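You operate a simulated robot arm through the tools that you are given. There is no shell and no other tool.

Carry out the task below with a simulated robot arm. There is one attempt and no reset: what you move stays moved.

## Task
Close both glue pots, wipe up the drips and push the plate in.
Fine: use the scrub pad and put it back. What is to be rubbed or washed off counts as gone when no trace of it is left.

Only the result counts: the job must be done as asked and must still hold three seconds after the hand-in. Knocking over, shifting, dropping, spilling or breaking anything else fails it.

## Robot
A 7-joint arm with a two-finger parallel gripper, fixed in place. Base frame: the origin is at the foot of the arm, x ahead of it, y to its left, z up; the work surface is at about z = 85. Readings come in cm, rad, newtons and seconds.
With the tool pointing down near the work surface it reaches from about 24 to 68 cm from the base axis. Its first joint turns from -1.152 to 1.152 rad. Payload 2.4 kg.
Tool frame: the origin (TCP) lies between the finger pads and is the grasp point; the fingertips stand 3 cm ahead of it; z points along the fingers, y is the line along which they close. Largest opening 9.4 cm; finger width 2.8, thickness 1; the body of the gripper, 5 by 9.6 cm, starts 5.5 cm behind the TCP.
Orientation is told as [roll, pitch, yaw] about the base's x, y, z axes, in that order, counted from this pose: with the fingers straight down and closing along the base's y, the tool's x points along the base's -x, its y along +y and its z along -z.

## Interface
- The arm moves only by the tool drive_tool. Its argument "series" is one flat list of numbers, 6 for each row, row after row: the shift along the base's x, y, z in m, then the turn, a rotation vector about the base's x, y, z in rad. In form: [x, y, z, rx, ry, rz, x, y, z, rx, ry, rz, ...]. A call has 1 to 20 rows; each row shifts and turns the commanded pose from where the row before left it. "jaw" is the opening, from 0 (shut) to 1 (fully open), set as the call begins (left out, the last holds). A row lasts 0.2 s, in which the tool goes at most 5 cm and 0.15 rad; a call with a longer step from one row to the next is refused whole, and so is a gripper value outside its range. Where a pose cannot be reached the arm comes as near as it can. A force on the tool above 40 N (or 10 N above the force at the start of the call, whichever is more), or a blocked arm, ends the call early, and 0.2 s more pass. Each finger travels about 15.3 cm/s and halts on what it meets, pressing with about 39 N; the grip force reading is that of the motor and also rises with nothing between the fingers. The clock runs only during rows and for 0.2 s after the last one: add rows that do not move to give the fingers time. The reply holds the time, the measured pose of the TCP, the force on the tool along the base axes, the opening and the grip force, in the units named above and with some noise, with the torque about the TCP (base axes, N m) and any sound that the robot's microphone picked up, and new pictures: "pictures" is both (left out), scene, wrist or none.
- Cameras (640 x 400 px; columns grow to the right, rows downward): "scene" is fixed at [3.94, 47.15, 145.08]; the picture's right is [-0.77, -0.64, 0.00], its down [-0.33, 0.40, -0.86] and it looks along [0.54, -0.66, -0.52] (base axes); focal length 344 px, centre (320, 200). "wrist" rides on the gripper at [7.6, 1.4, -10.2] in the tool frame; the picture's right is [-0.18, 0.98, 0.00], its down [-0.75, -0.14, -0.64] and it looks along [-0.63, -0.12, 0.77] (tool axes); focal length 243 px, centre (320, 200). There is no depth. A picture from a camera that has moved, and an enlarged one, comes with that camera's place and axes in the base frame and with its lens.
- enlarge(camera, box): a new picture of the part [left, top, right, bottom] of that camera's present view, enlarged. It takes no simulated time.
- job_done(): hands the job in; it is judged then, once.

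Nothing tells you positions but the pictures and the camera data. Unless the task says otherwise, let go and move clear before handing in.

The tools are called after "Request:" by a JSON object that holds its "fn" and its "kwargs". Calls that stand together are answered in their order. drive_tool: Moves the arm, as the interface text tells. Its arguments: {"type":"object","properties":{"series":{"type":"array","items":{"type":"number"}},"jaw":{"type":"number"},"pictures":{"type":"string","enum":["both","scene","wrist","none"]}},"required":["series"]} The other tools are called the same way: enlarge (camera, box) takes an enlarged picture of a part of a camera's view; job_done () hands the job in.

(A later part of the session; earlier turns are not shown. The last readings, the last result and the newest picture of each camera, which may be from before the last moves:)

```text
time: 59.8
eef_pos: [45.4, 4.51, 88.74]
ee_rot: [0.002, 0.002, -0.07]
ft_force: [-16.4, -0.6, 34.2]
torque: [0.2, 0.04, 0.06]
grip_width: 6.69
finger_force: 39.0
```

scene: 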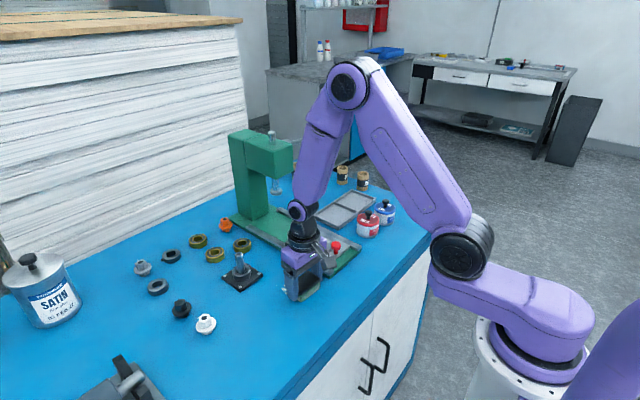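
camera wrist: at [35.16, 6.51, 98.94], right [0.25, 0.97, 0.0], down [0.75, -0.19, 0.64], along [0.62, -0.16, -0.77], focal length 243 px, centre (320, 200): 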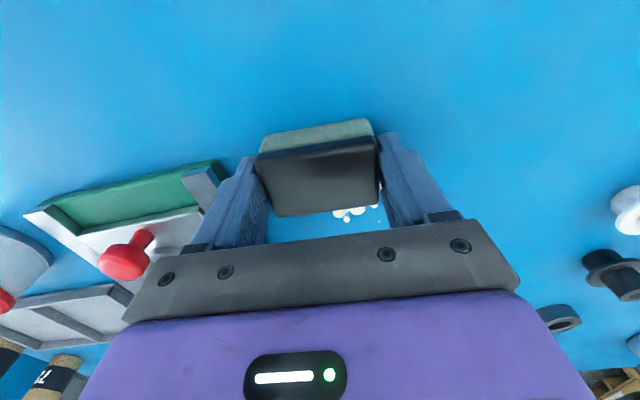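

Request:
{"fn": "drive_tool", "kwargs": {"series": [0.003, 0, 0.0002, 0, 0, 0, 0.003, 0, 0, 0, 0, 0, 0.003, 0, 0, 0, 0, 0, 0.003, 0, 0, 0, 0, 0, 0.003, 0, 0, 0, 0, 0, 0.003, 0, 0, 0, 0, 0, 0.003, 0, 0, 0, 0, 0, 0.003, 0, 0, 0, 0, 0, 0, 0, 0, 0, 0, 0], "pictures": "none"}}

Request:
{"fn": "enlarge", "kwargs": {"camera": "scene", "box": [250, 250, 340, 330]}}

Request:
{"fn": "enlarge", "kwargs": {"camera": "wrist", "box": [200, 60, 440, 210]}}

```text
time: 61.8
eef_pos: [47.98, 4.61, 88.78]
ee_rot: [0.001, -0.002, -0.069]
ft_force: [-6.8, 0.6, 19.5]
torque: [0.14, 0.05, 0.03]
grip_width: 6.67
finger_force: 38.3
```

```text
5.00 times, centred on (295, 290) of scene
camera zoom: at [3.89, 47.15, 145.08], right [-0.77, -0.64, 0.0], down [-0.33, 0.4, -0.86], along [0.54, -0.66, -0.52], focal length 1721 px, centre (445, -250)
```

zoom: 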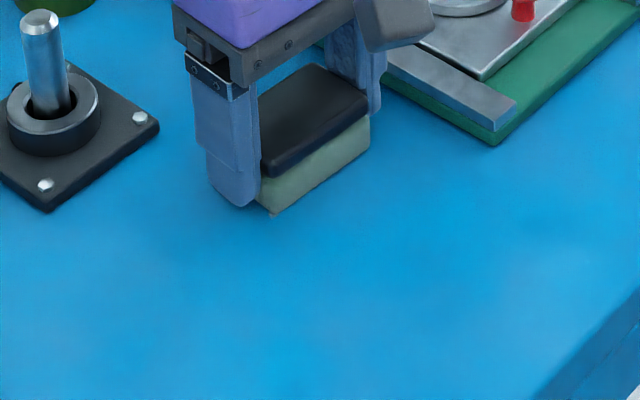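

```text
2.67 times, centred on (320, 135) of wrist
camera zoom: at [40.4, 6.57, 98.96], right [0.25, 0.97, 0.0], down [0.74, -0.19, 0.64], along [0.62, -0.16, -0.77], focal length 647 px, centre (320, 373)
```

zoom: 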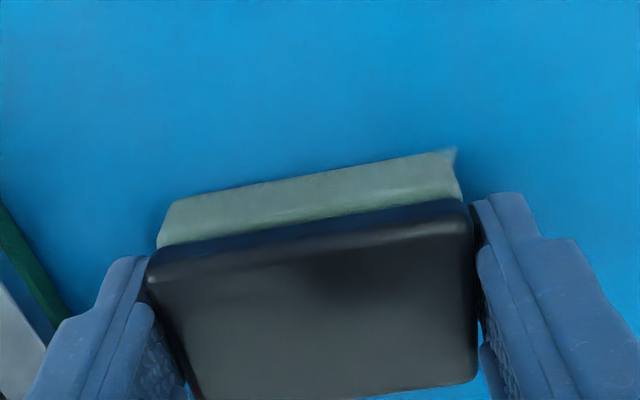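

The near dots are wiped. I'll continue forward to x ≈ 50.5 to cover the far part.

Request:
{"fn": "drive_tool", "kwargs": {"series": [0.003, 0, -0.0001, 0, 0, 0, 0.003, 0, 0, 0, 0, 0, 0.003, 0, 0, 0, 0, 0, 0.003, 0, 0, 0, 0, 0, 0.003, 0, 0, 0, 0, 0, 0.003, 0, 0, 0, 0, 0, 0.003, 0, 0, 0, 0, 0, 0.003, 0, 0, 0, 0, 0, 0.002, 0, 0, 0, 0, 0, 0, 0, 0, 0, 0, 0], "pictures": "none"}}

Request:
{"fn": "enlarge", "kwargs": {"camera": "scene", "box": [250, 250, 340, 330]}}

Request:
{"fn": "enlarge", "kwargs": {"camera": "wrist", "box": [200, 60, 440, 210]}}

```text
time: 62.5
eef_pos: [48.47, 4.63, 88.78]
ee_rot: [0.0, 0.005, -0.071]
ft_force: [-5.9, -0.2, 13.8]
torque: [0.13, -0.1, 0.06]
grip_width: 6.7
finger_force: 39.2
stopped in row 3: the force on the tool passed its limit at 43 N (the readings are from after the stop); the commanded pose is now the measured one
```

```text
5.00 times, centred on (295, 290) of scene
camera zoom: at [3.9, 47.15, 145.08], right [-0.77, -0.64, 0.0], down [-0.33, 0.4, -0.86], along [0.54, -0.66, -0.52], focal length 1721 px, centre (445, -250)
```

zoom: 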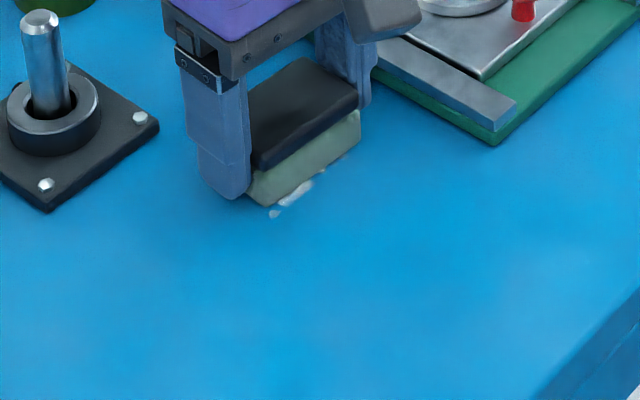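

```text
2.67 times, centred on (320, 135) of wrist
camera zoom: at [41.09, 6.57, 99.02], right [0.25, 0.97, 0.0], down [0.75, -0.19, 0.64], along [0.62, -0.16, -0.77], focal length 647 px, centre (320, 373)
```

zoom: 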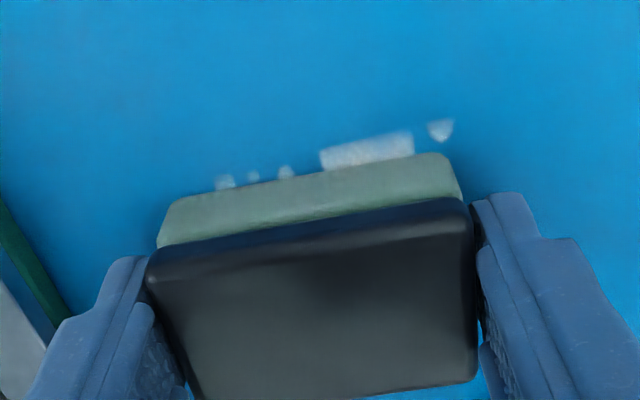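

The blob is fading into a faint streak, so rubbing works but needs several passes. I'll level the tilt and keep going forward.

Request:
{"fn": "drive_tool", "kwargs": {"series": [0.001, 0, 0.0002, 0, -0.005, 0, 0.002, 0, 0, 0, 0, 0, 0.002, 0, 0, 0, 0, 0, 0.002, 0, 0, 0, 0, 0, 0.002, 0, 0, 0, 0, 0, 0.002, 0, 0, 0, 0, 0, 0.002, 0, 0, 0, 0, 0, 0.002, 0, 0, 0, 0, 0, 0.002, 0, 0, 0, 0, 0, 0.002, 0, 0, 0, 0, 0, 0.002, 0, 0, 0, 0, 0, 0, 0, 0, 0, 0, 0], "pictures": "none"}}

Request:
{"fn": "enlarge", "kwargs": {"camera": "wrist", "box": [200, 60, 440, 210]}}

```text
time: 64.3
eef_pos: [50.05, 4.66, 88.75]
ee_rot: [0.003, 0.003, -0.067]
ft_force: [-5.1, -0.4, 12.0]
torque: [0.08, -0.12, 0.01]
grip_width: 6.61
finger_force: 39.1
stopped in row 8: the force on the tool passed its limit at 42 N (the readings are from after the stop); the commanded pose is now the measured one
```

```text
2.67 times, centred on (320, 135) of wrist
camera zoom: at [42.5, 6.62, 99.02], right [0.25, 0.97, 0.0], down [0.74, -0.19, 0.64], along [0.62, -0.16, -0.77], focal length 647 px, centre (320, 373)
```

zoom: 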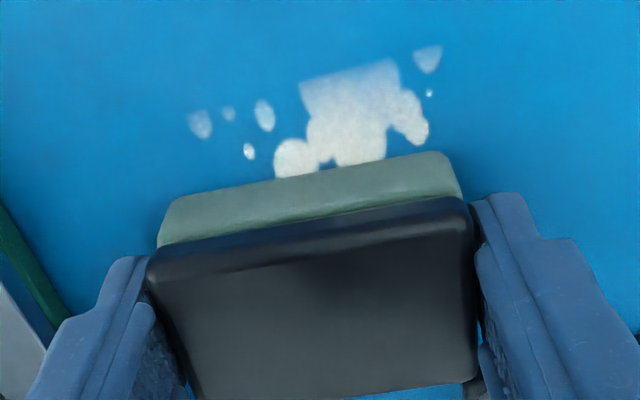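

The near dots are gone and the main blob is partly faded. I'll scrub back over it toward -x.

Request:
{"fn": "drive_tool", "kwargs": {"series": [-0.002, 0, 0, 0, -0.003, 0, -0.003, 0, 0, 0, 0, 0, -0.003, 0, 0, 0, 0, 0, -0.003, 0, 0, 0, 0, 0, -0.003, 0, 0, 0, 0, 0, -0.003, 0, 0, 0, 0, 0, -0.003, 0, 0, 0, 0, 0, -0.003, 0, 0, 0, 0, 0, -0.003, 0, 0, 0, 0, 0, -0.003, 0, 0, 0, 0, 0, -0.003, 0, 0, 0, 0, 0, -0.003, 0, 0, 0, 0, 0, 0, 0, 0, 0, 0, 0], "pictures": "none"}}

Request:
{"fn": "enlarge", "kwargs": {"camera": "wrist", "box": [200, 60, 440, 250]}}

```text
time: 66.6
eef_pos: [47.51, 4.59, 88.86]
ee_rot: [0.004, -0.013, -0.068]
ft_force: [-0.9, 0.3, 6.0]
torque: [-0.19, 0.18, -0.03]
grip_width: 6.3
finger_force: 38.4
stopped in row 11: the force on the tool passed its limit at 41 N (the readings are from after the stop); the commanded pose is now the measured one
```

```text
2.11 times, centred on (320, 155) of wrist
camera zoom: at [39.79, 6.6, 99.04], right [0.25, 0.97, 0.01], down [0.73, -0.19, 0.65], along [0.63, -0.16, -0.76], focal length 511 px, centre (320, 295)
```

zoom: 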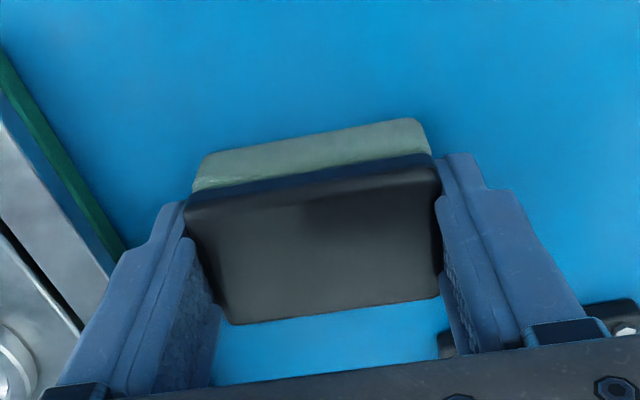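

Contact ended early again and the tool pitched slightly. I'll level it, ease off, and check the grip.

Request:
{"fn": "drive_tool", "kwargs": {"series": [0, 0, 0.0005, -0.004, 0.013, 0, 0, 0, 0, 0, 0, 0]}}

Request:
{"fn": "enlarge", "kwargs": {"camera": "scene", "box": [250, 250, 340, 330]}}

Request:
{"fn": "enlarge", "kwargs": {"camera": "wrist", "box": [220, 100, 420, 225]}}

```text
time: 67.2
eef_pos: [47.52, 4.61, 88.91]
ee_rot: [0.0, -0.004, -0.067]
ft_force: [-0.4, 2.5, 10.7]
torque: [0.24, -0.11, 0.01]
grip_width: 6.29
finger_force: 39.1
camera wrist: at [39.95, 6.65, 99.11], right [0.25, 0.97, 0.0], down [0.74, -0.19, 0.64], along [0.62, -0.16, -0.76], focal length 243 px, centre (320, 200)
```

scene: 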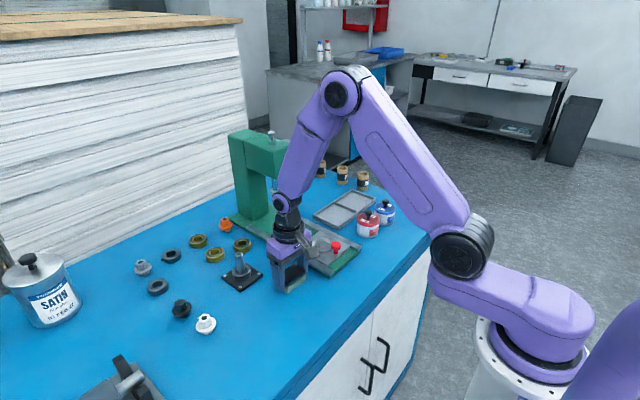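
wrist: 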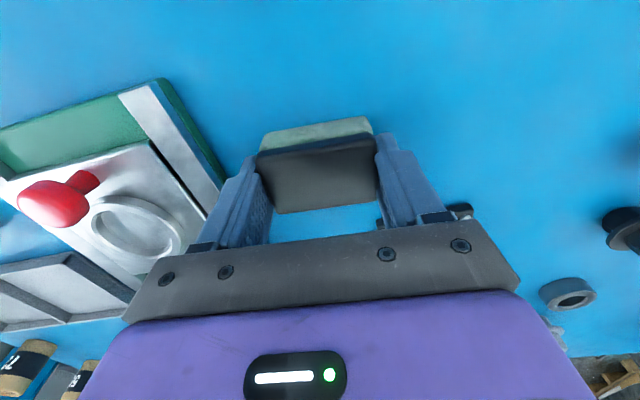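

```text
5.00 times, centred on (295, 290) of scene
camera zoom: at [3.92, 47.15, 145.08], right [-0.77, -0.64, 0.0], down [-0.33, 0.4, -0.86], along [0.54, -0.66, -0.52], focal length 1721 px, centre (445, -250)
```

zoom: 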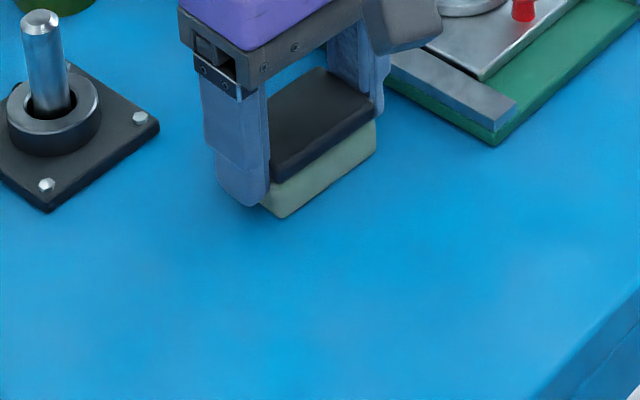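

```text
3.20 times, centred on (320, 162) of wrist
camera zoom: at [39.95, 6.65, 99.11], right [0.25, 0.97, 0.0], down [0.74, -0.19, 0.64], along [0.62, -0.16, -0.76], focal length 776 px, centre (320, 320)
```

zoom: 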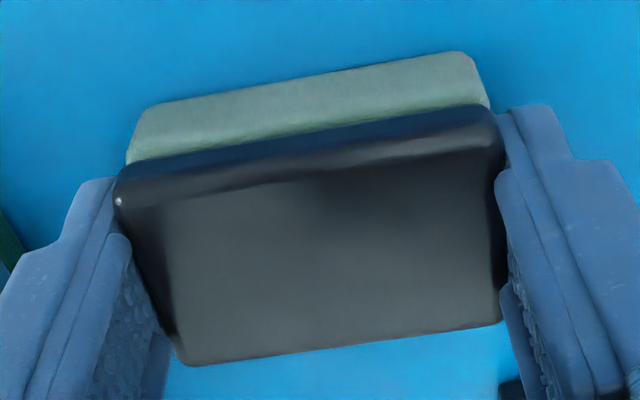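

The pad has slid down a little in the grip (contact is now at z 88.9) because I'm rubbing across the grip direction. I'll set it down here and regrip, then rub along y, so the finger faces push the pad directly.

Request:
{"fn": "drive_tool", "kwargs": {"series": [0, 0, 0, 0, 0, 0, 0, 0, 0, 0, 0, 0], "jaw": 0.85, "pictures": "none"}}

Request:
{"fn": "drive_tool", "kwargs": {"series": [-0.001, 0, -0.002, 0, 0.004, 0, 0, 0, -0.002, 0, 0, 0, 0, 0, 0, 0, 0, 0]}}

Request:
{"fn": "enlarge", "kwargs": {"camera": "wrist", "box": [220, 100, 420, 225]}}

Request:
{"fn": "enlarge", "kwargs": {"camera": "scene", "box": [250, 250, 340, 330]}}

```text
time: 67.8
eef_pos: [47.46, 4.57, 88.82]
ee_rot: [-0.001, -0.003, -0.069]
ft_force: [1.0, 0.4, -0.2]
torque: [0.0, 0.0, 0.0]
grip_width: 7.99
finger_force: 0.0
```

```text
time: 68.6
eef_pos: [47.49, 4.7, 88.31]
ee_rot: [-0.001, 0.001, -0.07]
ft_force: [0.2, 0.2, 0.3]
torque: [0.01, -0.01, -0.01]
grip_width: 8.01
finger_force: 0.1
camera wrist: at [39.91, 6.61, 98.71], right [0.25, 0.97, 0.0], down [0.74, -0.19, 0.64], along [0.62, -0.16, -0.77], focal length 243 px, centre (320, 200)
```

scene: 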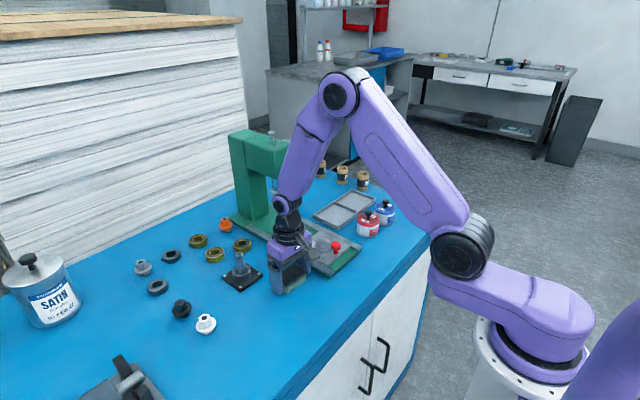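
wrist: 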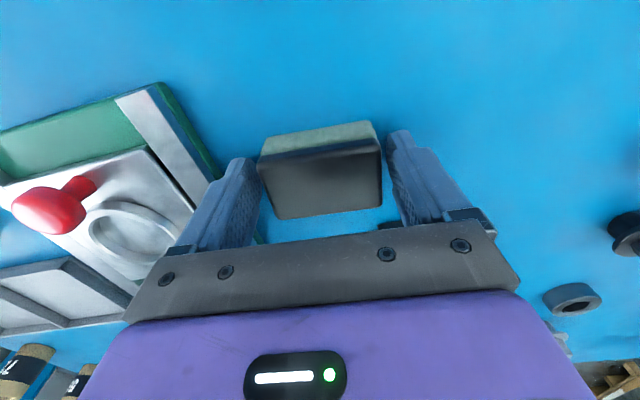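

```text
3.20 times, centred on (320, 162) of wrist
camera zoom: at [39.91, 6.61, 98.71], right [0.25, 0.97, 0.0], down [0.74, -0.19, 0.64], along [0.62, -0.16, -0.77], focal length 776 px, centre (320, 320)
```

zoom: 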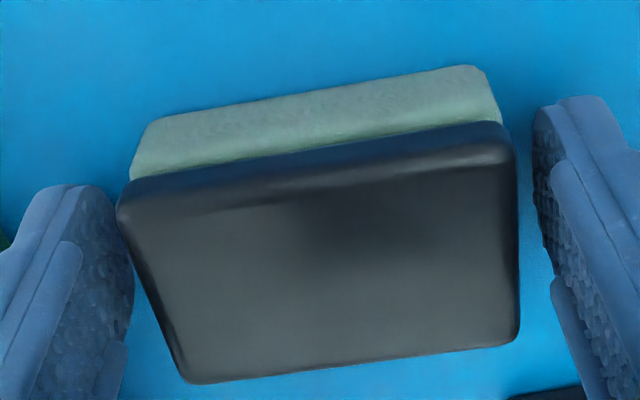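

```text
5.00 times, centred on (295, 290) of scene
camera zoom: at [3.94, 47.15, 145.08], right [-0.77, -0.64, 0.0], down [-0.33, 0.4, -0.86], along [0.54, -0.66, -0.52], focal length 1721 px, centre (445, -250)
```

zoom: 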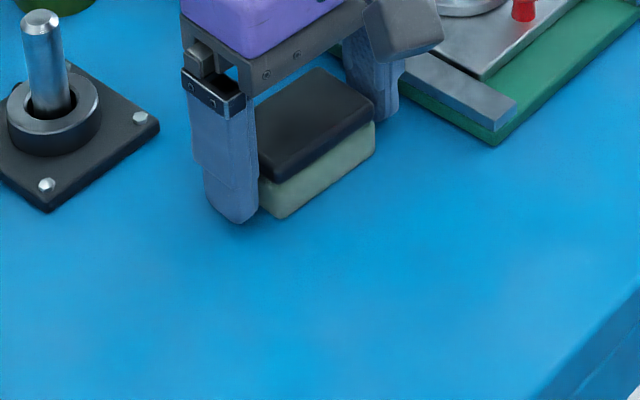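

Request:
{"fn": "drive_tool", "kwargs": {"series": [0, 0, 0, 0, 0, 0, 0, 0, 0, 0, 0, 0, 0, 0, 0, 0, 0, 0], "jaw": 0.0, "pictures": "none"}}

Request:
{"fn": "enlarge", "kwargs": {"camera": "wrist", "box": [220, 100, 420, 225]}}

```text
time: 69.4
eef_pos: [47.23, 4.6, 88.45]
ee_rot: [-0.003, 0.0, -0.071]
ft_force: [-0.2, 0.3, 6.5]
torque: [0.26, -0.01, 0.02]
grip_width: 6.73
finger_force: 38.3
```

```text
3.20 times, centred on (320, 162) of wrist
camera zoom: at [39.91, 6.61, 98.73], right [0.25, 0.97, 0.0], down [0.74, -0.19, 0.64], along [0.62, -0.16, -0.77], focal length 776 px, centre (320, 320)
```

zoom: 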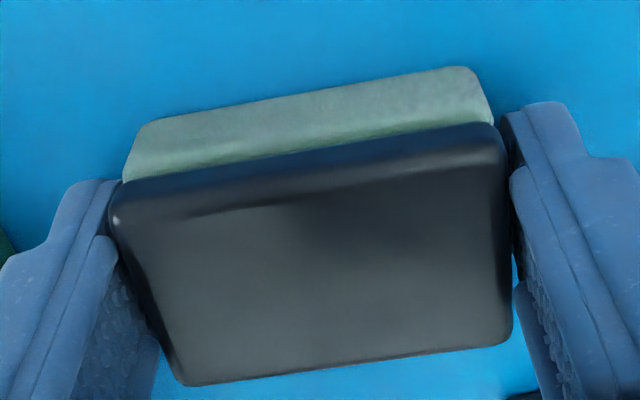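

Solid grip again at 6.73 cm, with 6.5 N contact. I'll rub along +y.

Request:
{"fn": "drive_tool", "kwargs": {"series": [0, 0.002, 0, 0, 0, 0, 0, 0.004, 0, 0, 0, 0, 0, 0.004, 0, 0, 0, 0, 0, 0.004, 0, 0, 0, 0, 0, 0.004, 0, 0, 0, 0, 0, 0.004, 0, 0, 0, 0, 0, 0.004, 0, 0, 0, 0, 0, 0.004, 0, 0, 0, 0, 0, 0, 0, 0, 0, 0], "pictures": "none"}}

Request:
{"fn": "enlarge", "kwargs": {"camera": "scene", "box": [250, 250, 340, 330]}}

Request:
{"fn": "enlarge", "kwargs": {"camera": "wrist", "box": [180, 60, 420, 210]}}

```text
time: 71.4
eef_pos: [47.37, 7.61, 88.61]
ee_rot: [-0.001, 0.001, -0.069]
ft_force: [0.0, -0.2, -0.3]
torque: [0.01, 0.02, 0.01]
grip_width: 6.74
finger_force: 39.7
```

```text
5.00 times, centred on (295, 290) of scene
camera zoom: at [3.94, 47.16, 145.08], right [-0.77, -0.64, 0.0], down [-0.33, 0.4, -0.86], along [0.54, -0.66, -0.52], focal length 1721 px, centre (445, -250)
```

zoom: 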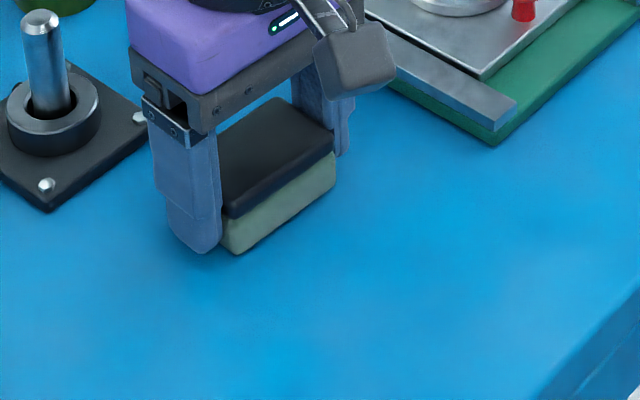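

```text
2.67 times, centred on (300, 135) of wrist
camera zoom: at [39.82, 9.64, 98.89], right [0.25, 0.97, 0.0], down [0.74, -0.19, 0.64], along [0.62, -0.16, -0.77], focal length 647 px, centre (373, 373)
```

zoom: 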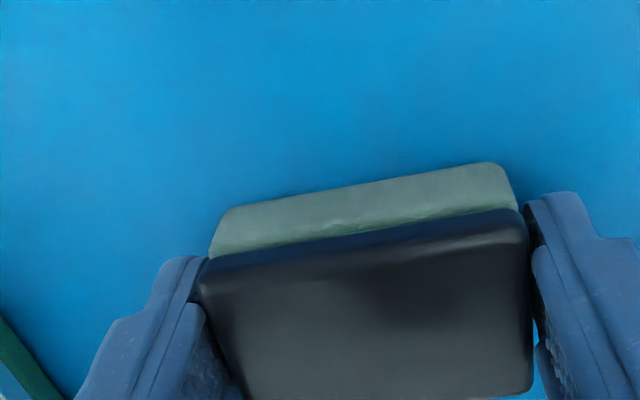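

Contact faded again as I moved, so I'll re-establish pressure and stroke back.

Request:
{"fn": "drive_tool", "kwargs": {"series": [0, 0, -0.0006, 0, 0, 0, 0, 0, 0, 0, 0, 0], "pictures": "none"}}

Request:
{"fn": "drive_tool", "kwargs": {"series": [0, 0, -0.0005, 0, 0, 0, 0, 0, 0, 0, 0, 0], "pictures": "none"}}

```text
time: 72.0
eef_pos: [47.29, 7.61, 88.59]
ee_rot: [-0.001, 0.002, -0.068]
ft_force: [0.5, 0.0, 1.2]
torque: [-0.04, 0.0, -0.02]
grip_width: 6.76
finger_force: 38.6
```

```text
time: 72.6
eef_pos: [47.4, 7.63, 88.52]
ee_rot: [-0.001, 0.002, -0.071]
ft_force: [0.3, -0.4, -0.5]
torque: [0.01, -0.02, -0.01]
grip_width: 6.75
finger_force: 38.8
```

Request:
{"fn": "drive_tool", "kwargs": {"series": [0, 0, -0.0006, 0, 0, 0, 0, 0, 0, 0, 0, 0], "pictures": "none"}}

Request:
{"fn": "drive_tool", "kwargs": {"series": [0, 0, -0.0005, 0, 0, 0, 0, 0, 0, 0, 0, 0], "pictures": "none"}}

```text
time: 73.2
eef_pos: [47.33, 7.57, 88.42]
ee_rot: [0.0, 0.004, -0.069]
ft_force: [-4.4, -1.9, 13.0]
torque: [0.38, 0.08, 0.14]
grip_width: 6.75
finger_force: 38.5
```

```text
time: 73.8
eef_pos: [47.27, 7.61, 88.41]
ee_rot: [-0.001, 0.0, -0.07]
ft_force: [-9.0, -4.8, 39.0]
torque: [0.16, 0.28, -0.03]
grip_width: 6.75
finger_force: 38.6
```

Request:
{"fn": "drive_tool", "kwargs": {"series": [0, 0, 0.0004, 0, 0, 0, 0, -0.003, 0, 0, 0, 0, 0, -0.003, 0, 0, 0, 0, 0, -0.003, 0, 0, 0, 0, 0, -0.003, 0, 0, 0, 0, 0, -0.003, 0, 0, 0, 0, 0, 0, 0, 0, 0, 0], "pictures": "none"}}

Request:
{"fn": "enlarge", "kwargs": {"camera": "scene", "box": [250, 250, 340, 330]}}

```text
time: 75.4
eef_pos: [47.29, 6.17, 88.35]
ee_rot: [0.001, 0.0, -0.068]
ft_force: [4.6, 11.4, 23.6]
torque: [0.31, -0.29, 0.13]
grip_width: 6.74
finger_force: 38.7
```

```text
5.00 times, centred on (295, 290) of scene
camera zoom: at [3.91, 47.18, 145.07], right [-0.77, -0.64, 0.0], down [-0.33, 0.4, -0.86], along [0.54, -0.66, -0.52], focal length 1721 px, centre (445, -250)
```

zoom: 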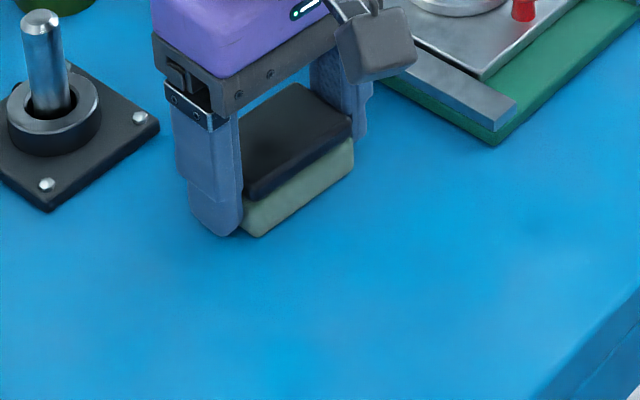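

Steady at 24 N normal. I'll continue to y ≈ 4.2.

Request:
{"fn": "drive_tool", "kwargs": {"series": [0, -0.003, 0, 0, 0, 0, 0, -0.003, 0, 0, 0, 0, 0, -0.003, 0, 0, 0, 0, 0, -0.003, 0, 0, 0, 0, 0, -0.003, 0, 0, 0, 0, 0, -0.003, 0, 0, 0, 0, 0, -0.002, 0, 0, 0, 0, 0, 0, 0, 0, 0, 0], "pictures": "none"}}

Request:
{"fn": "enlarge", "kwargs": {"camera": "scene", "box": [250, 250, 340, 330]}}

```text
time: 77.2
eef_pos: [47.24, 4.35, 88.35]
ee_rot: [-0.001, 0.001, -0.067]
ft_force: [2.3, 14.3, 28.9]
torque: [0.21, -0.01, 0.01]
grip_width: 6.76
finger_force: 39.1
```

```text
5.00 times, centred on (295, 290) of scene
camera zoom: at [3.9, 47.19, 145.07], right [-0.77, -0.64, 0.0], down [-0.33, 0.4, -0.86], along [0.54, -0.66, -0.52], focal length 1721 px, centre (445, -250)
```

zoom: 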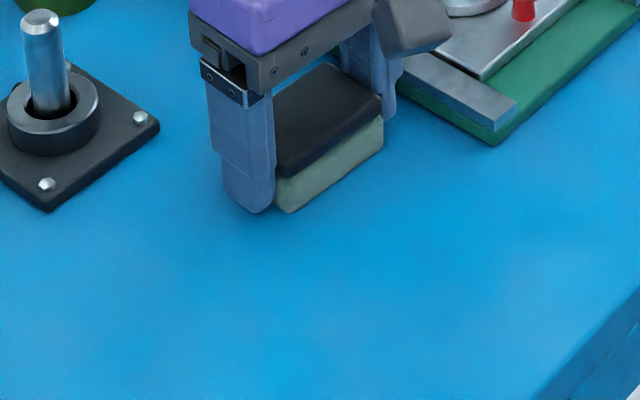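

Request:
{"fn": "drive_tool", "kwargs": {"series": [0, 0.001, 0.0002, 0, 0, 0, 0, 0.002, 0, 0, 0, 0, 0, 0.003, 0, 0, 0, 0, 0, 0.003, 0, 0, 0, 0, 0, 0.003, 0, 0, 0, 0, 0, 0.003, 0, 0, 0, 0, 0, 0.003, 0, 0, 0, 0, 0, 0.003, 0, 0, 0, 0, 0, 0.003, 0, 0, 0, 0, 0, 0.003, 0, 0, 0, 0, 0, 0, 0, 0, 0, 0], "pictures": "none"}}

Request:
{"fn": "enlarge", "kwargs": {"camera": "scene", "box": [250, 250, 340, 330]}}

Request:
{"fn": "enlarge", "kwargs": {"camera": "wrist", "box": [180, 60, 420, 210]}}

```text
time: 79.6
eef_pos: [47.51, 6.76, 88.38]
ee_rot: [0.001, 0.0, -0.071]
ft_force: [-0.1, -15.5, 30.9]
torque: [-0.42, 0.19, 0.03]
grip_width: 6.75
finger_force: 38.8
```

```text
5.00 times, centred on (295, 290) of scene
camera zoom: at [3.89, 47.11, 145.1], right [-0.77, -0.64, 0.0], down [-0.33, 0.4, -0.86], along [0.54, -0.66, -0.52], focal length 1721 px, centre (445, -250)
```

zoom: 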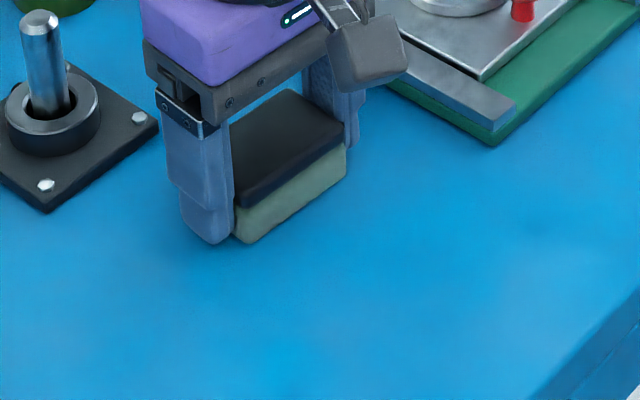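

```text
2.67 times, centred on (300, 135) of wrist
camera zoom: at [39.96, 8.71, 98.61], right [0.25, 0.97, 0.0], down [0.74, -0.19, 0.64], along [0.62, -0.16, -0.77], focal length 647 px, centre (373, 373)
```

zoom: 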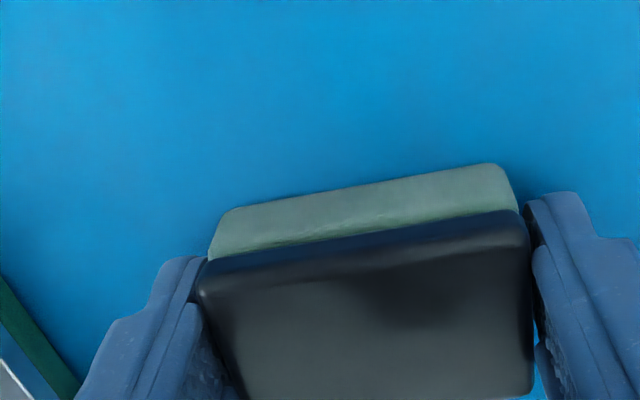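

Good steady contact. I'll keep going +y past the drips to uncover the area and see the result.

Request:
{"fn": "drive_tool", "kwargs": {"series": [0, 0.003, 0.0001, 0, 0, 0, 0, 0.003, 0, 0, 0, 0, 0, 0.003, 0, 0, 0, 0, 0, 0.003, 0, 0, 0, 0, 0, 0.003, 0, 0, 0, 0, 0, 0.003, 0, 0, 0, 0, 0, 0.003, 0, 0, 0, 0, 0, 0.003, 0, 0, 0, 0, 0, 0.003, 0, 0, 0, 0, 0, 0.003, 0, 0, 0, 0, 0, 0.003, 0, 0, 0, 0, 0, 0.003, 0, 0, 0, 0, 0, 0.003, 0, 0, 0, 0, 0, 0, 0, 0, 0, 0], "pictures": "none"}}

Request:
{"fn": "enlarge", "kwargs": {"camera": "scene", "box": [250, 250, 340, 330]}}

Request:
{"fn": "enlarge", "kwargs": {"camera": "wrist", "box": [120, 60, 360, 210]}}

```text
time: 82.6
eef_pos: [47.29, 10.71, 88.29]
ee_rot: [-0.001, 0.001, -0.07]
ft_force: [-0.1, -0.8, -0.1]
torque: [0.01, 0.0, 0.01]
grip_width: 6.77
finger_force: 38.6
```

```text
5.00 times, centred on (295, 290) of scene
camera zoom: at [3.94, 47.15, 145.08], right [-0.77, -0.64, 0.0], down [-0.33, 0.4, -0.86], along [0.54, -0.66, -0.52], focal length 1721 px, centre (445, -250)
```

zoom: 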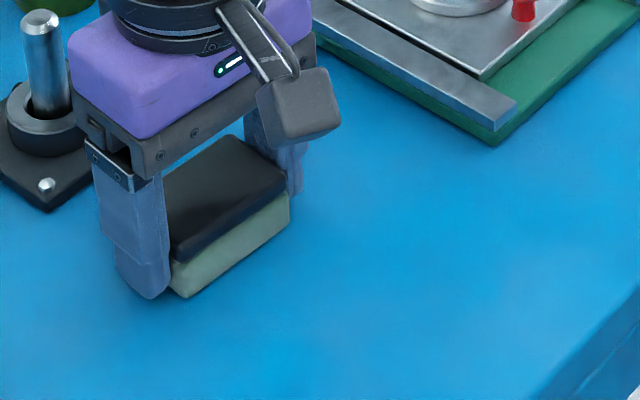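

```text
2.67 times, centred on (240, 135) of wrist
camera zoom: at [39.87, 12.75, 98.67], right [0.25, 0.97, 0.0], down [0.74, -0.19, 0.64], along [0.62, -0.16, -0.77], focal length 647 px, centre (533, 373)
```

zoom: 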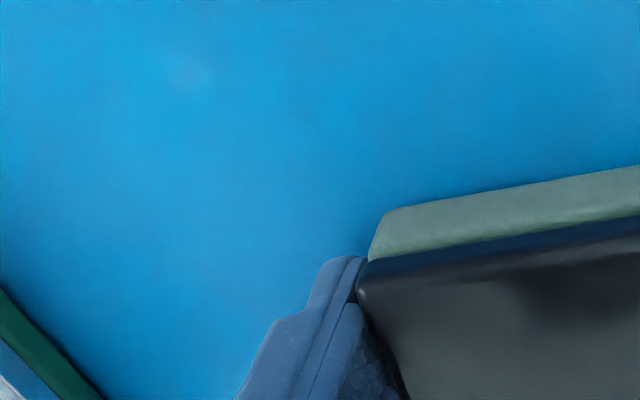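

The area looks almost clean now. I'll lift the pad to inspect the whole region closely.

Request:
{"fn": "drive_tool", "kwargs": {"series": [0, 0, 0.02, 0, 0, 0, -0.01, 0.01, 0.04, 0, 0, 0, -0.02, 0.01, 0.04, 0, 0, 0, 0, 0, 0, 0, 0, 0]}}

Request:
{"fn": "enlarge", "kwargs": {"camera": "scene", "box": [265, 265, 329, 305]}}

Request:
{"fn": "enlarge", "kwargs": {"camera": "wrist", "box": [200, 80, 328, 160]}}

Request:
{"fn": "enlarge", "kwargs": {"camera": "wrist", "box": [120, 40, 328, 170]}}

```text
time: 83.6
eef_pos: [44.39, 12.67, 98.53]
ee_rot: [-0.001, 0.003, -0.069]
ft_force: [-0.4, -0.2, -1.0]
torque: [0.02, -0.01, -0.02]
grip_width: 6.77
finger_force: 39.3
camera wrist: at [36.93, 14.71, 108.87], right [0.25, 0.97, 0.0], down [0.74, -0.19, 0.64], along [0.62, -0.16, -0.77], focal length 243 px, centre (320, 200)
```

scene: 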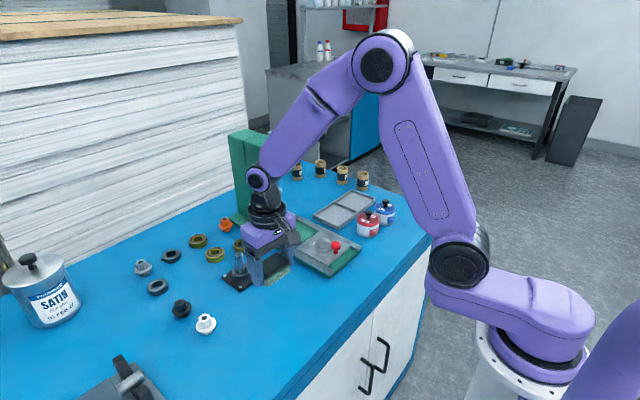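
wrist: 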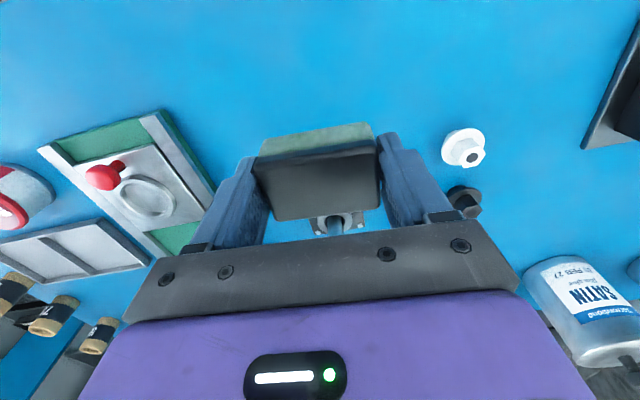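

```text
10.00 times, centred on (297, 285) of scene
camera zoom: at [3.94, 47.16, 145.08], right [-0.77, -0.64, 0.0], down [-0.33, 0.4, -0.86], along [0.54, -0.66, -0.52], focal length 3441 px, centre (550, -650)
```

zoom: 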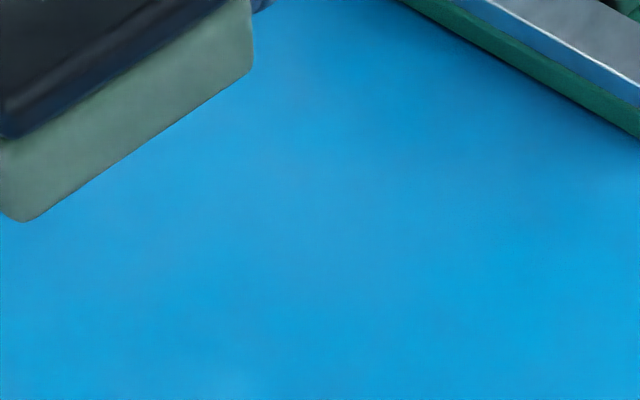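

```text
5.00 times, centred on (264, 120) of wrist
camera zoom: at [36.93, 14.71, 108.87], right [0.25, 0.97, 0.0], down [0.74, -0.19, 0.64], along [0.62, -0.16, -0.77], focal length 1213 px, centre (600, 600)
```

zoom: 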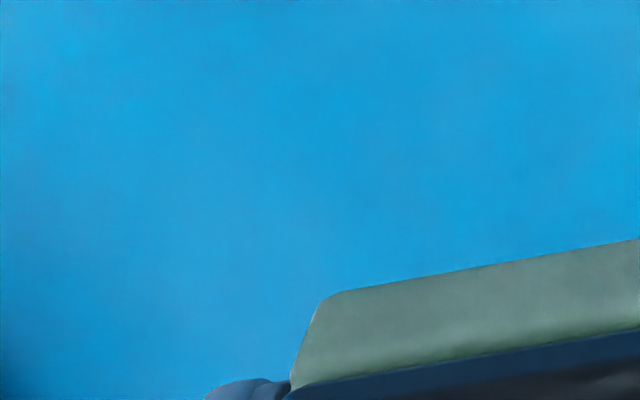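

```text
3.08 times, centred on (224, 105) of wrist
camera zoom: at [36.93, 14.71, 108.87], right [0.25, 0.97, 0.0], down [0.74, -0.19, 0.64], along [0.62, -0.16, -0.77], focal length 746 px, centre (615, 492)
```

zoom: 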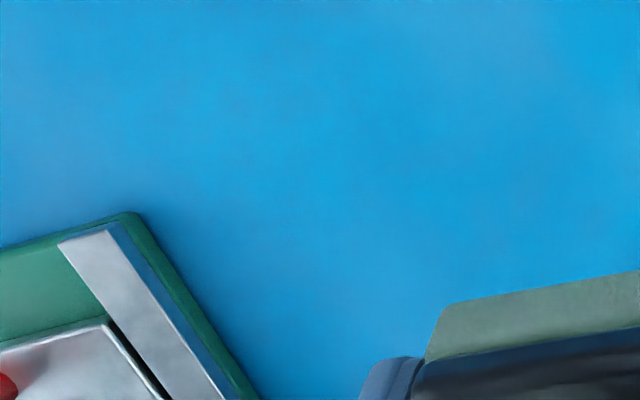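

The visible area looks clean. I'll move aside to check the hidden part, including the outlying specks near (50, 7.6).

Request:
{"fn": "drive_tool", "kwargs": {"series": [-0.012, 0.03, 0, 0, -0.003, 0, -0.012, 0.03, 0, 0, 0, 0, 0, 0, 0, 0, 0, 0], "pictures": "wrist"}}

Request:
{"fn": "enlarge", "kwargs": {"camera": "scene", "box": [250, 260, 330, 310]}}

Request:
{"fn": "enlarge", "kwargs": {"camera": "wrist", "box": [170, 90, 298, 170]}}

Request:
{"fn": "enlarge", "kwargs": {"camera": "wrist", "box": [160, 140, 260, 200]}}

```text
time: 84.4
eef_pos: [41.87, 18.68, 98.5]
ee_rot: [-0.001, 0.0, -0.07]
ft_force: [-0.3, 0.1, -0.8]
torque: [0.02, 0.0, 0.0]
grip_width: 6.75
finger_force: 39.0
camera wrist: at [34.47, 20.76, 108.81], right [0.25, 0.97, 0.0], down [0.74, -0.19, 0.64], along [0.62, -0.16, -0.77], focal length 243 px, centre (320, 200)
```

wrist: 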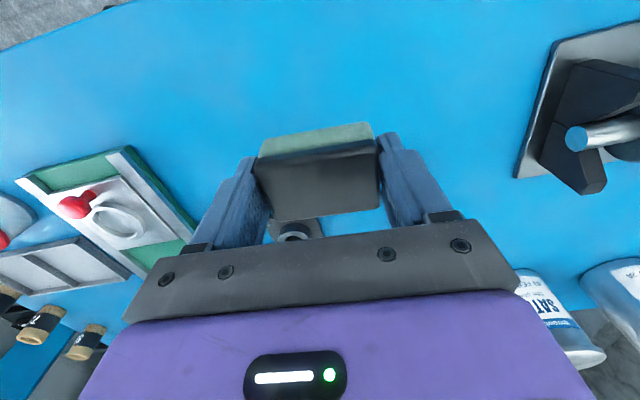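

```text
8.00 times, centred on (290, 285) of scene
camera zoom: at [3.94, 47.16, 145.08], right [-0.77, -0.64, 0.0], down [-0.33, 0.4, -0.86], along [0.54, -0.66, -0.52], focal length 2753 px, centre (560, -480)
```

zoom: 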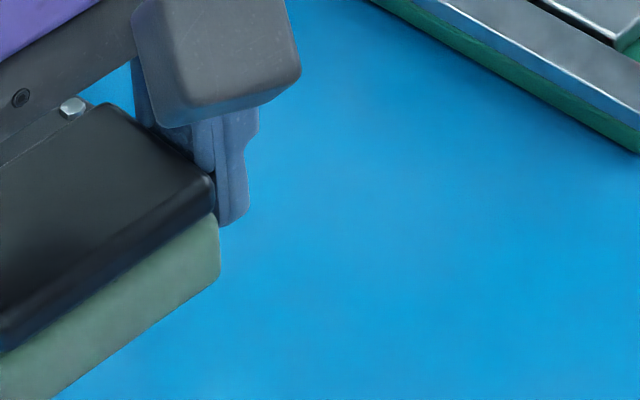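

```text
5.00 times, centred on (234, 130) of wrist
camera zoom: at [34.47, 20.76, 108.81], right [0.25, 0.97, 0.0], down [0.74, -0.19, 0.64], along [0.62, -0.16, -0.77], focal length 1213 px, centre (750, 550)
```

zoom: 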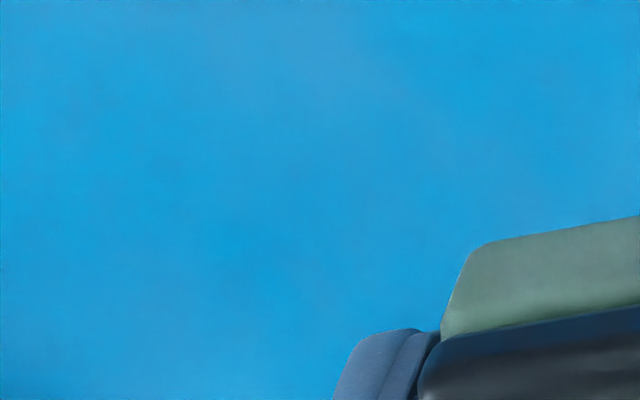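

```text
6.40 times, centred on (210, 170) of wrist
camera zoom: at [34.47, 20.76, 108.81], right [0.25, 0.97, 0.0], down [0.74, -0.19, 0.64], along [0.62, -0.16, -0.77], focal length 1553 px, centre (1024, 392)
```

zoom: 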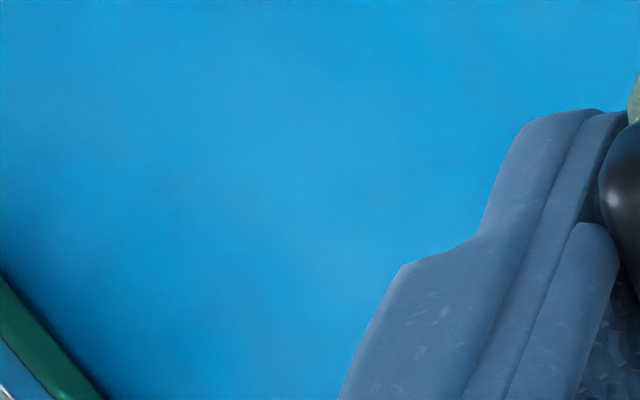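

The main area is spotless. The two outermost specks, near (50, 7.6) and (51, 8.5), are hidden behind the gripper, so I'll shift to see them.

Request:
{"fn": "drive_tool", "kwargs": {"series": [-0.015, 0.035, 0.01, 0, 0, 0, -0.015, 0.035, 0, 0, 0, 0, 0, 0, 0, 0, 0, 0]}}

Request:
{"fn": "enlarge", "kwargs": {"camera": "scene", "box": [250, 260, 330, 310]}}

Request:
{"fn": "enlarge", "kwargs": {"camera": "scene", "box": [260, 270, 300, 295]}}

Request:
{"fn": "enlarge", "kwargs": {"camera": "wrist", "box": [120, 110, 280, 210]}}

```text
time: 85.2
eef_pos: [39.2, 25.49, 99.31]
ee_rot: [-0.001, 0.001, -0.07]
ft_force: [0.2, 0.0, -1.0]
torque: [0.0, -0.01, 0.0]
grip_width: 6.76
finger_force: 39.0
camera wrist: at [31.76, 27.6, 109.61], right [0.25, 0.97, 0.0], down [0.74, -0.19, 0.64], along [0.62, -0.16, -0.77], focal length 243 px, centre (320, 200)
```

scene: 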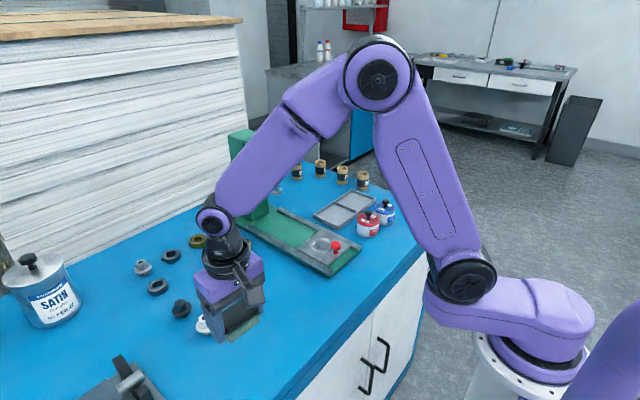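
wrist: 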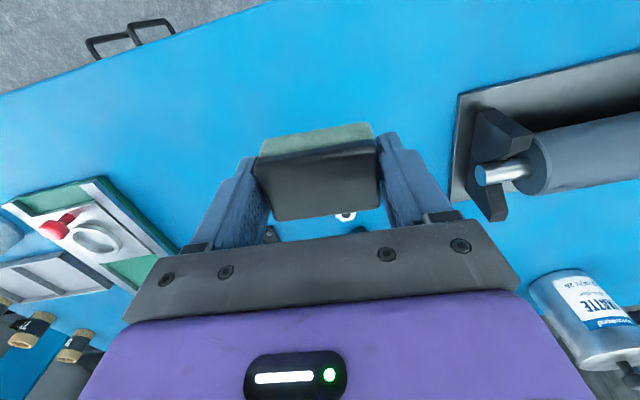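

```text
8.00 times, centred on (290, 285) of scene
camera zoom: at [3.94, 47.16, 145.08], right [-0.77, -0.64, 0.0], down [-0.33, 0.4, -0.86], along [0.54, -0.66, -0.52], focal length 2753 px, centre (560, -480)
```

zoom: 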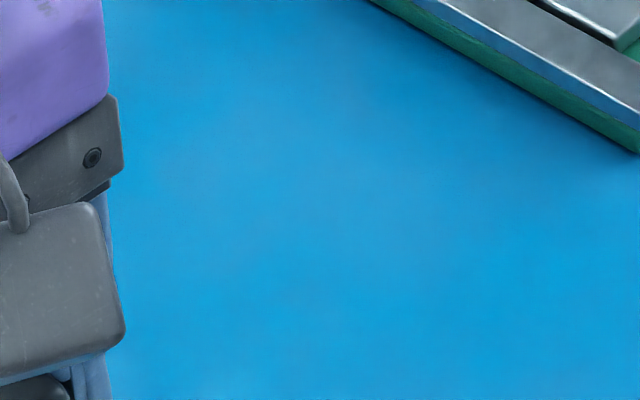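

```text
16.00 times, centred on (280, 282) of scene
camera zoom: at [3.94, 47.16, 145.08], right [-0.77, -0.64, 0.0], down [-0.33, 0.4, -0.86], along [0.54, -0.66, -0.52], focal length 5506 px, centre (960, -1120)
```

zoom: 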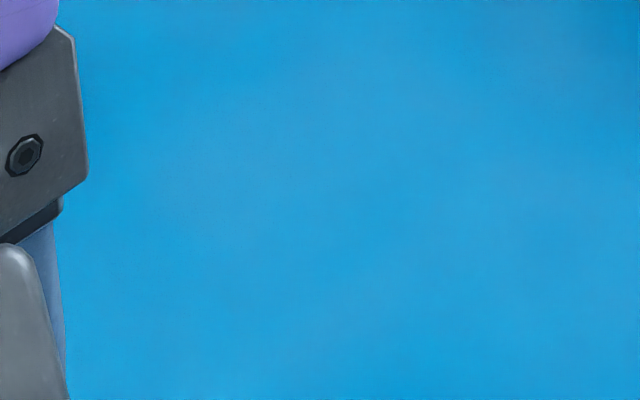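

```text
4.00 times, centred on (200, 160) of wrist
camera zoom: at [31.76, 27.6, 109.61], right [0.25, 0.97, 0.0], down [0.74, -0.19, 0.64], along [0.62, -0.16, -0.77], focal length 970 px, centre (800, 360)
```

zoom: 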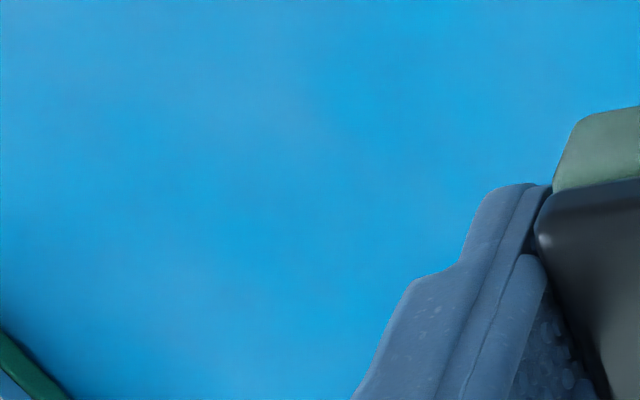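

Everything looks clean. I'll bring the pad back to its original spot near (43.5, 16.95) and compare it with the earlier picture before setting it down.

Request:
{"fn": "drive_tool", "kwargs": {"series": [0.015, -0.0291, 0, 0, 0, 0, 0.015, -0.0291, 0, 0, 0, 0, 0.015, -0.0292, 0, 0, 0, 0, 0, 0, -0.035, 0, 0, 0, 0, 0, -0.035, 0, 0, 0, 0, 0, -0.02, 0, 0, 0, 0, 0, 0, 0, 0, 0], "pictures": "scene"}}

Request:
{"fn": "enlarge", "kwargs": {"camera": "scene", "box": [230, 270, 300, 345]}}

```text
time: 86.8
eef_pos: [43.43, 17.1, 90.4]
ee_rot: [-0.002, 0.002, -0.068]
ft_force: [0.3, 0.6, -0.5]
torque: [-0.01, 0.0, -0.01]
grip_width: 6.77
finger_force: 39.4
```

scene: 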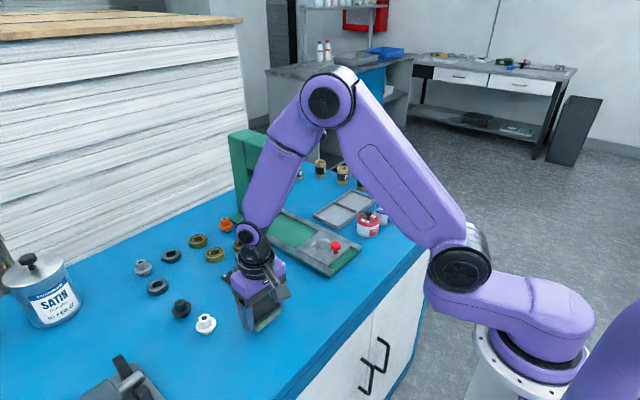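

```text
5.33 times, centred on (265, 308) of scene
camera zoom: at [3.94, 47.15, 145.08], right [-0.77, -0.64, 0.0], down [-0.33, 0.4, -0.86], along [0.54, -0.66, -0.52], focal length 1835 px, centre (613, -373)
```

zoom: 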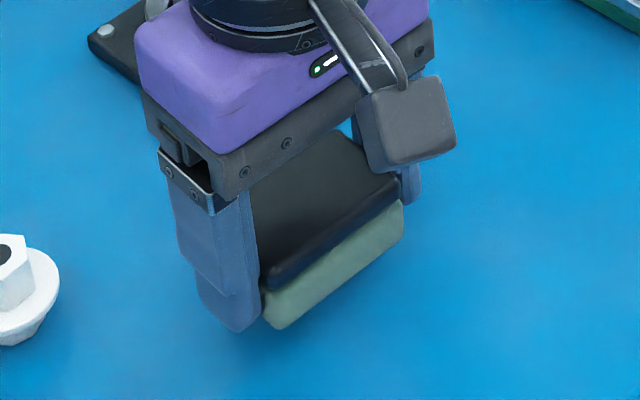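

Comparing with the earlier view, the pad would land about 0.4 cm too far in +y. I'll correct for that and lower most of the way.

Request:
{"fn": "drive_tool", "kwargs": {"series": [0, -0.0042, 0, 0, 0, 0, 0, 0, -0.01, 0, 0, 0, 0, 0, -0.007, 0, 0, 0, 0, 0, 0, 0, 0, 0], "pictures": "none"}}

Request:
{"fn": "enlarge", "kwargs": {"camera": "scene", "box": [230, 270, 300, 345]}}

```text
time: 87.8
eef_pos: [43.6, 16.56, 88.61]
ee_rot: [-0.001, -0.003, -0.07]
ft_force: [0.5, 0.2, 0.1]
torque: [-0.02, 0.01, -0.01]
grip_width: 6.75
finger_force: 38.8
```

```text
5.33 times, centred on (265, 308) of scene
camera zoom: at [3.94, 47.15, 145.08], right [-0.77, -0.64, 0.0], down [-0.33, 0.4, -0.86], along [0.54, -0.66, -0.52], focal length 1835 px, centre (613, -373)
```

zoom: 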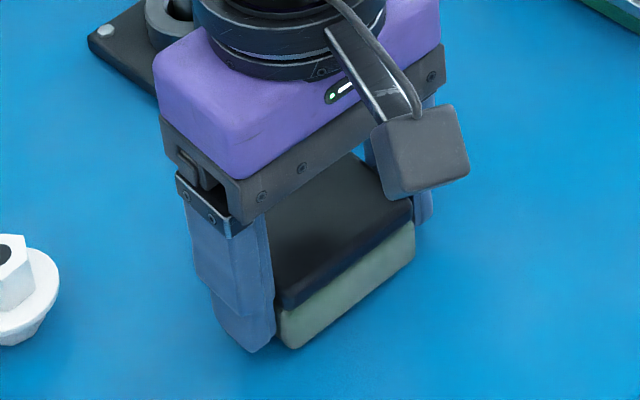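

The landing position now matches the original within about 0.1 cm. I'll lower to contact.

Request:
{"fn": "drive_tool", "kwargs": {"series": [0, 0, -0.001, 0, 0, 0, 0, 0, -0.001, 0, 0, 0, 0, 0, 0, 0, 0, 0], "pictures": "none"}}

```text
time: 88.6
eef_pos: [43.37, 16.59, 88.55]
ee_rot: [-0.003, -0.001, -0.069]
ft_force: [-1.1, -0.5, -0.3]
torque: [-0.01, 0.01, -0.03]
grip_width: 6.73
finger_force: 39.2
```

Request:
{"fn": "drive_tool", "kwargs": {"series": [0, 0, -0.001, 0, 0, 0, 0, 0, -0.0005, 0, 0, 0, 0, 0, 0, 0, 0, 0], "pictures": "none"}}

Request:
{"fn": "enlarge", "kwargs": {"camera": "scene", "box": [230, 270, 300, 345]}}

```text
time: 89.4
eef_pos: [43.4, 16.62, 88.43]
ee_rot: [-0.001, -0.001, -0.069]
ft_force: [-4.7, 1.9, 11.8]
torque: [0.21, 0.29, 0.02]
grip_width: 6.75
finger_force: 39.0
```

```text
5.33 times, centred on (265, 308) of scene
camera zoom: at [3.91, 47.15, 145.08], right [-0.77, -0.64, 0.0], down [-0.33, 0.4, -0.86], along [0.54, -0.66, -0.52], focal length 1835 px, centre (613, -373)
```

zoom: 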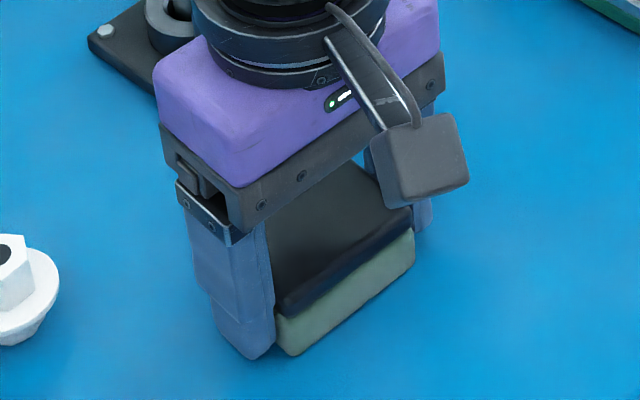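

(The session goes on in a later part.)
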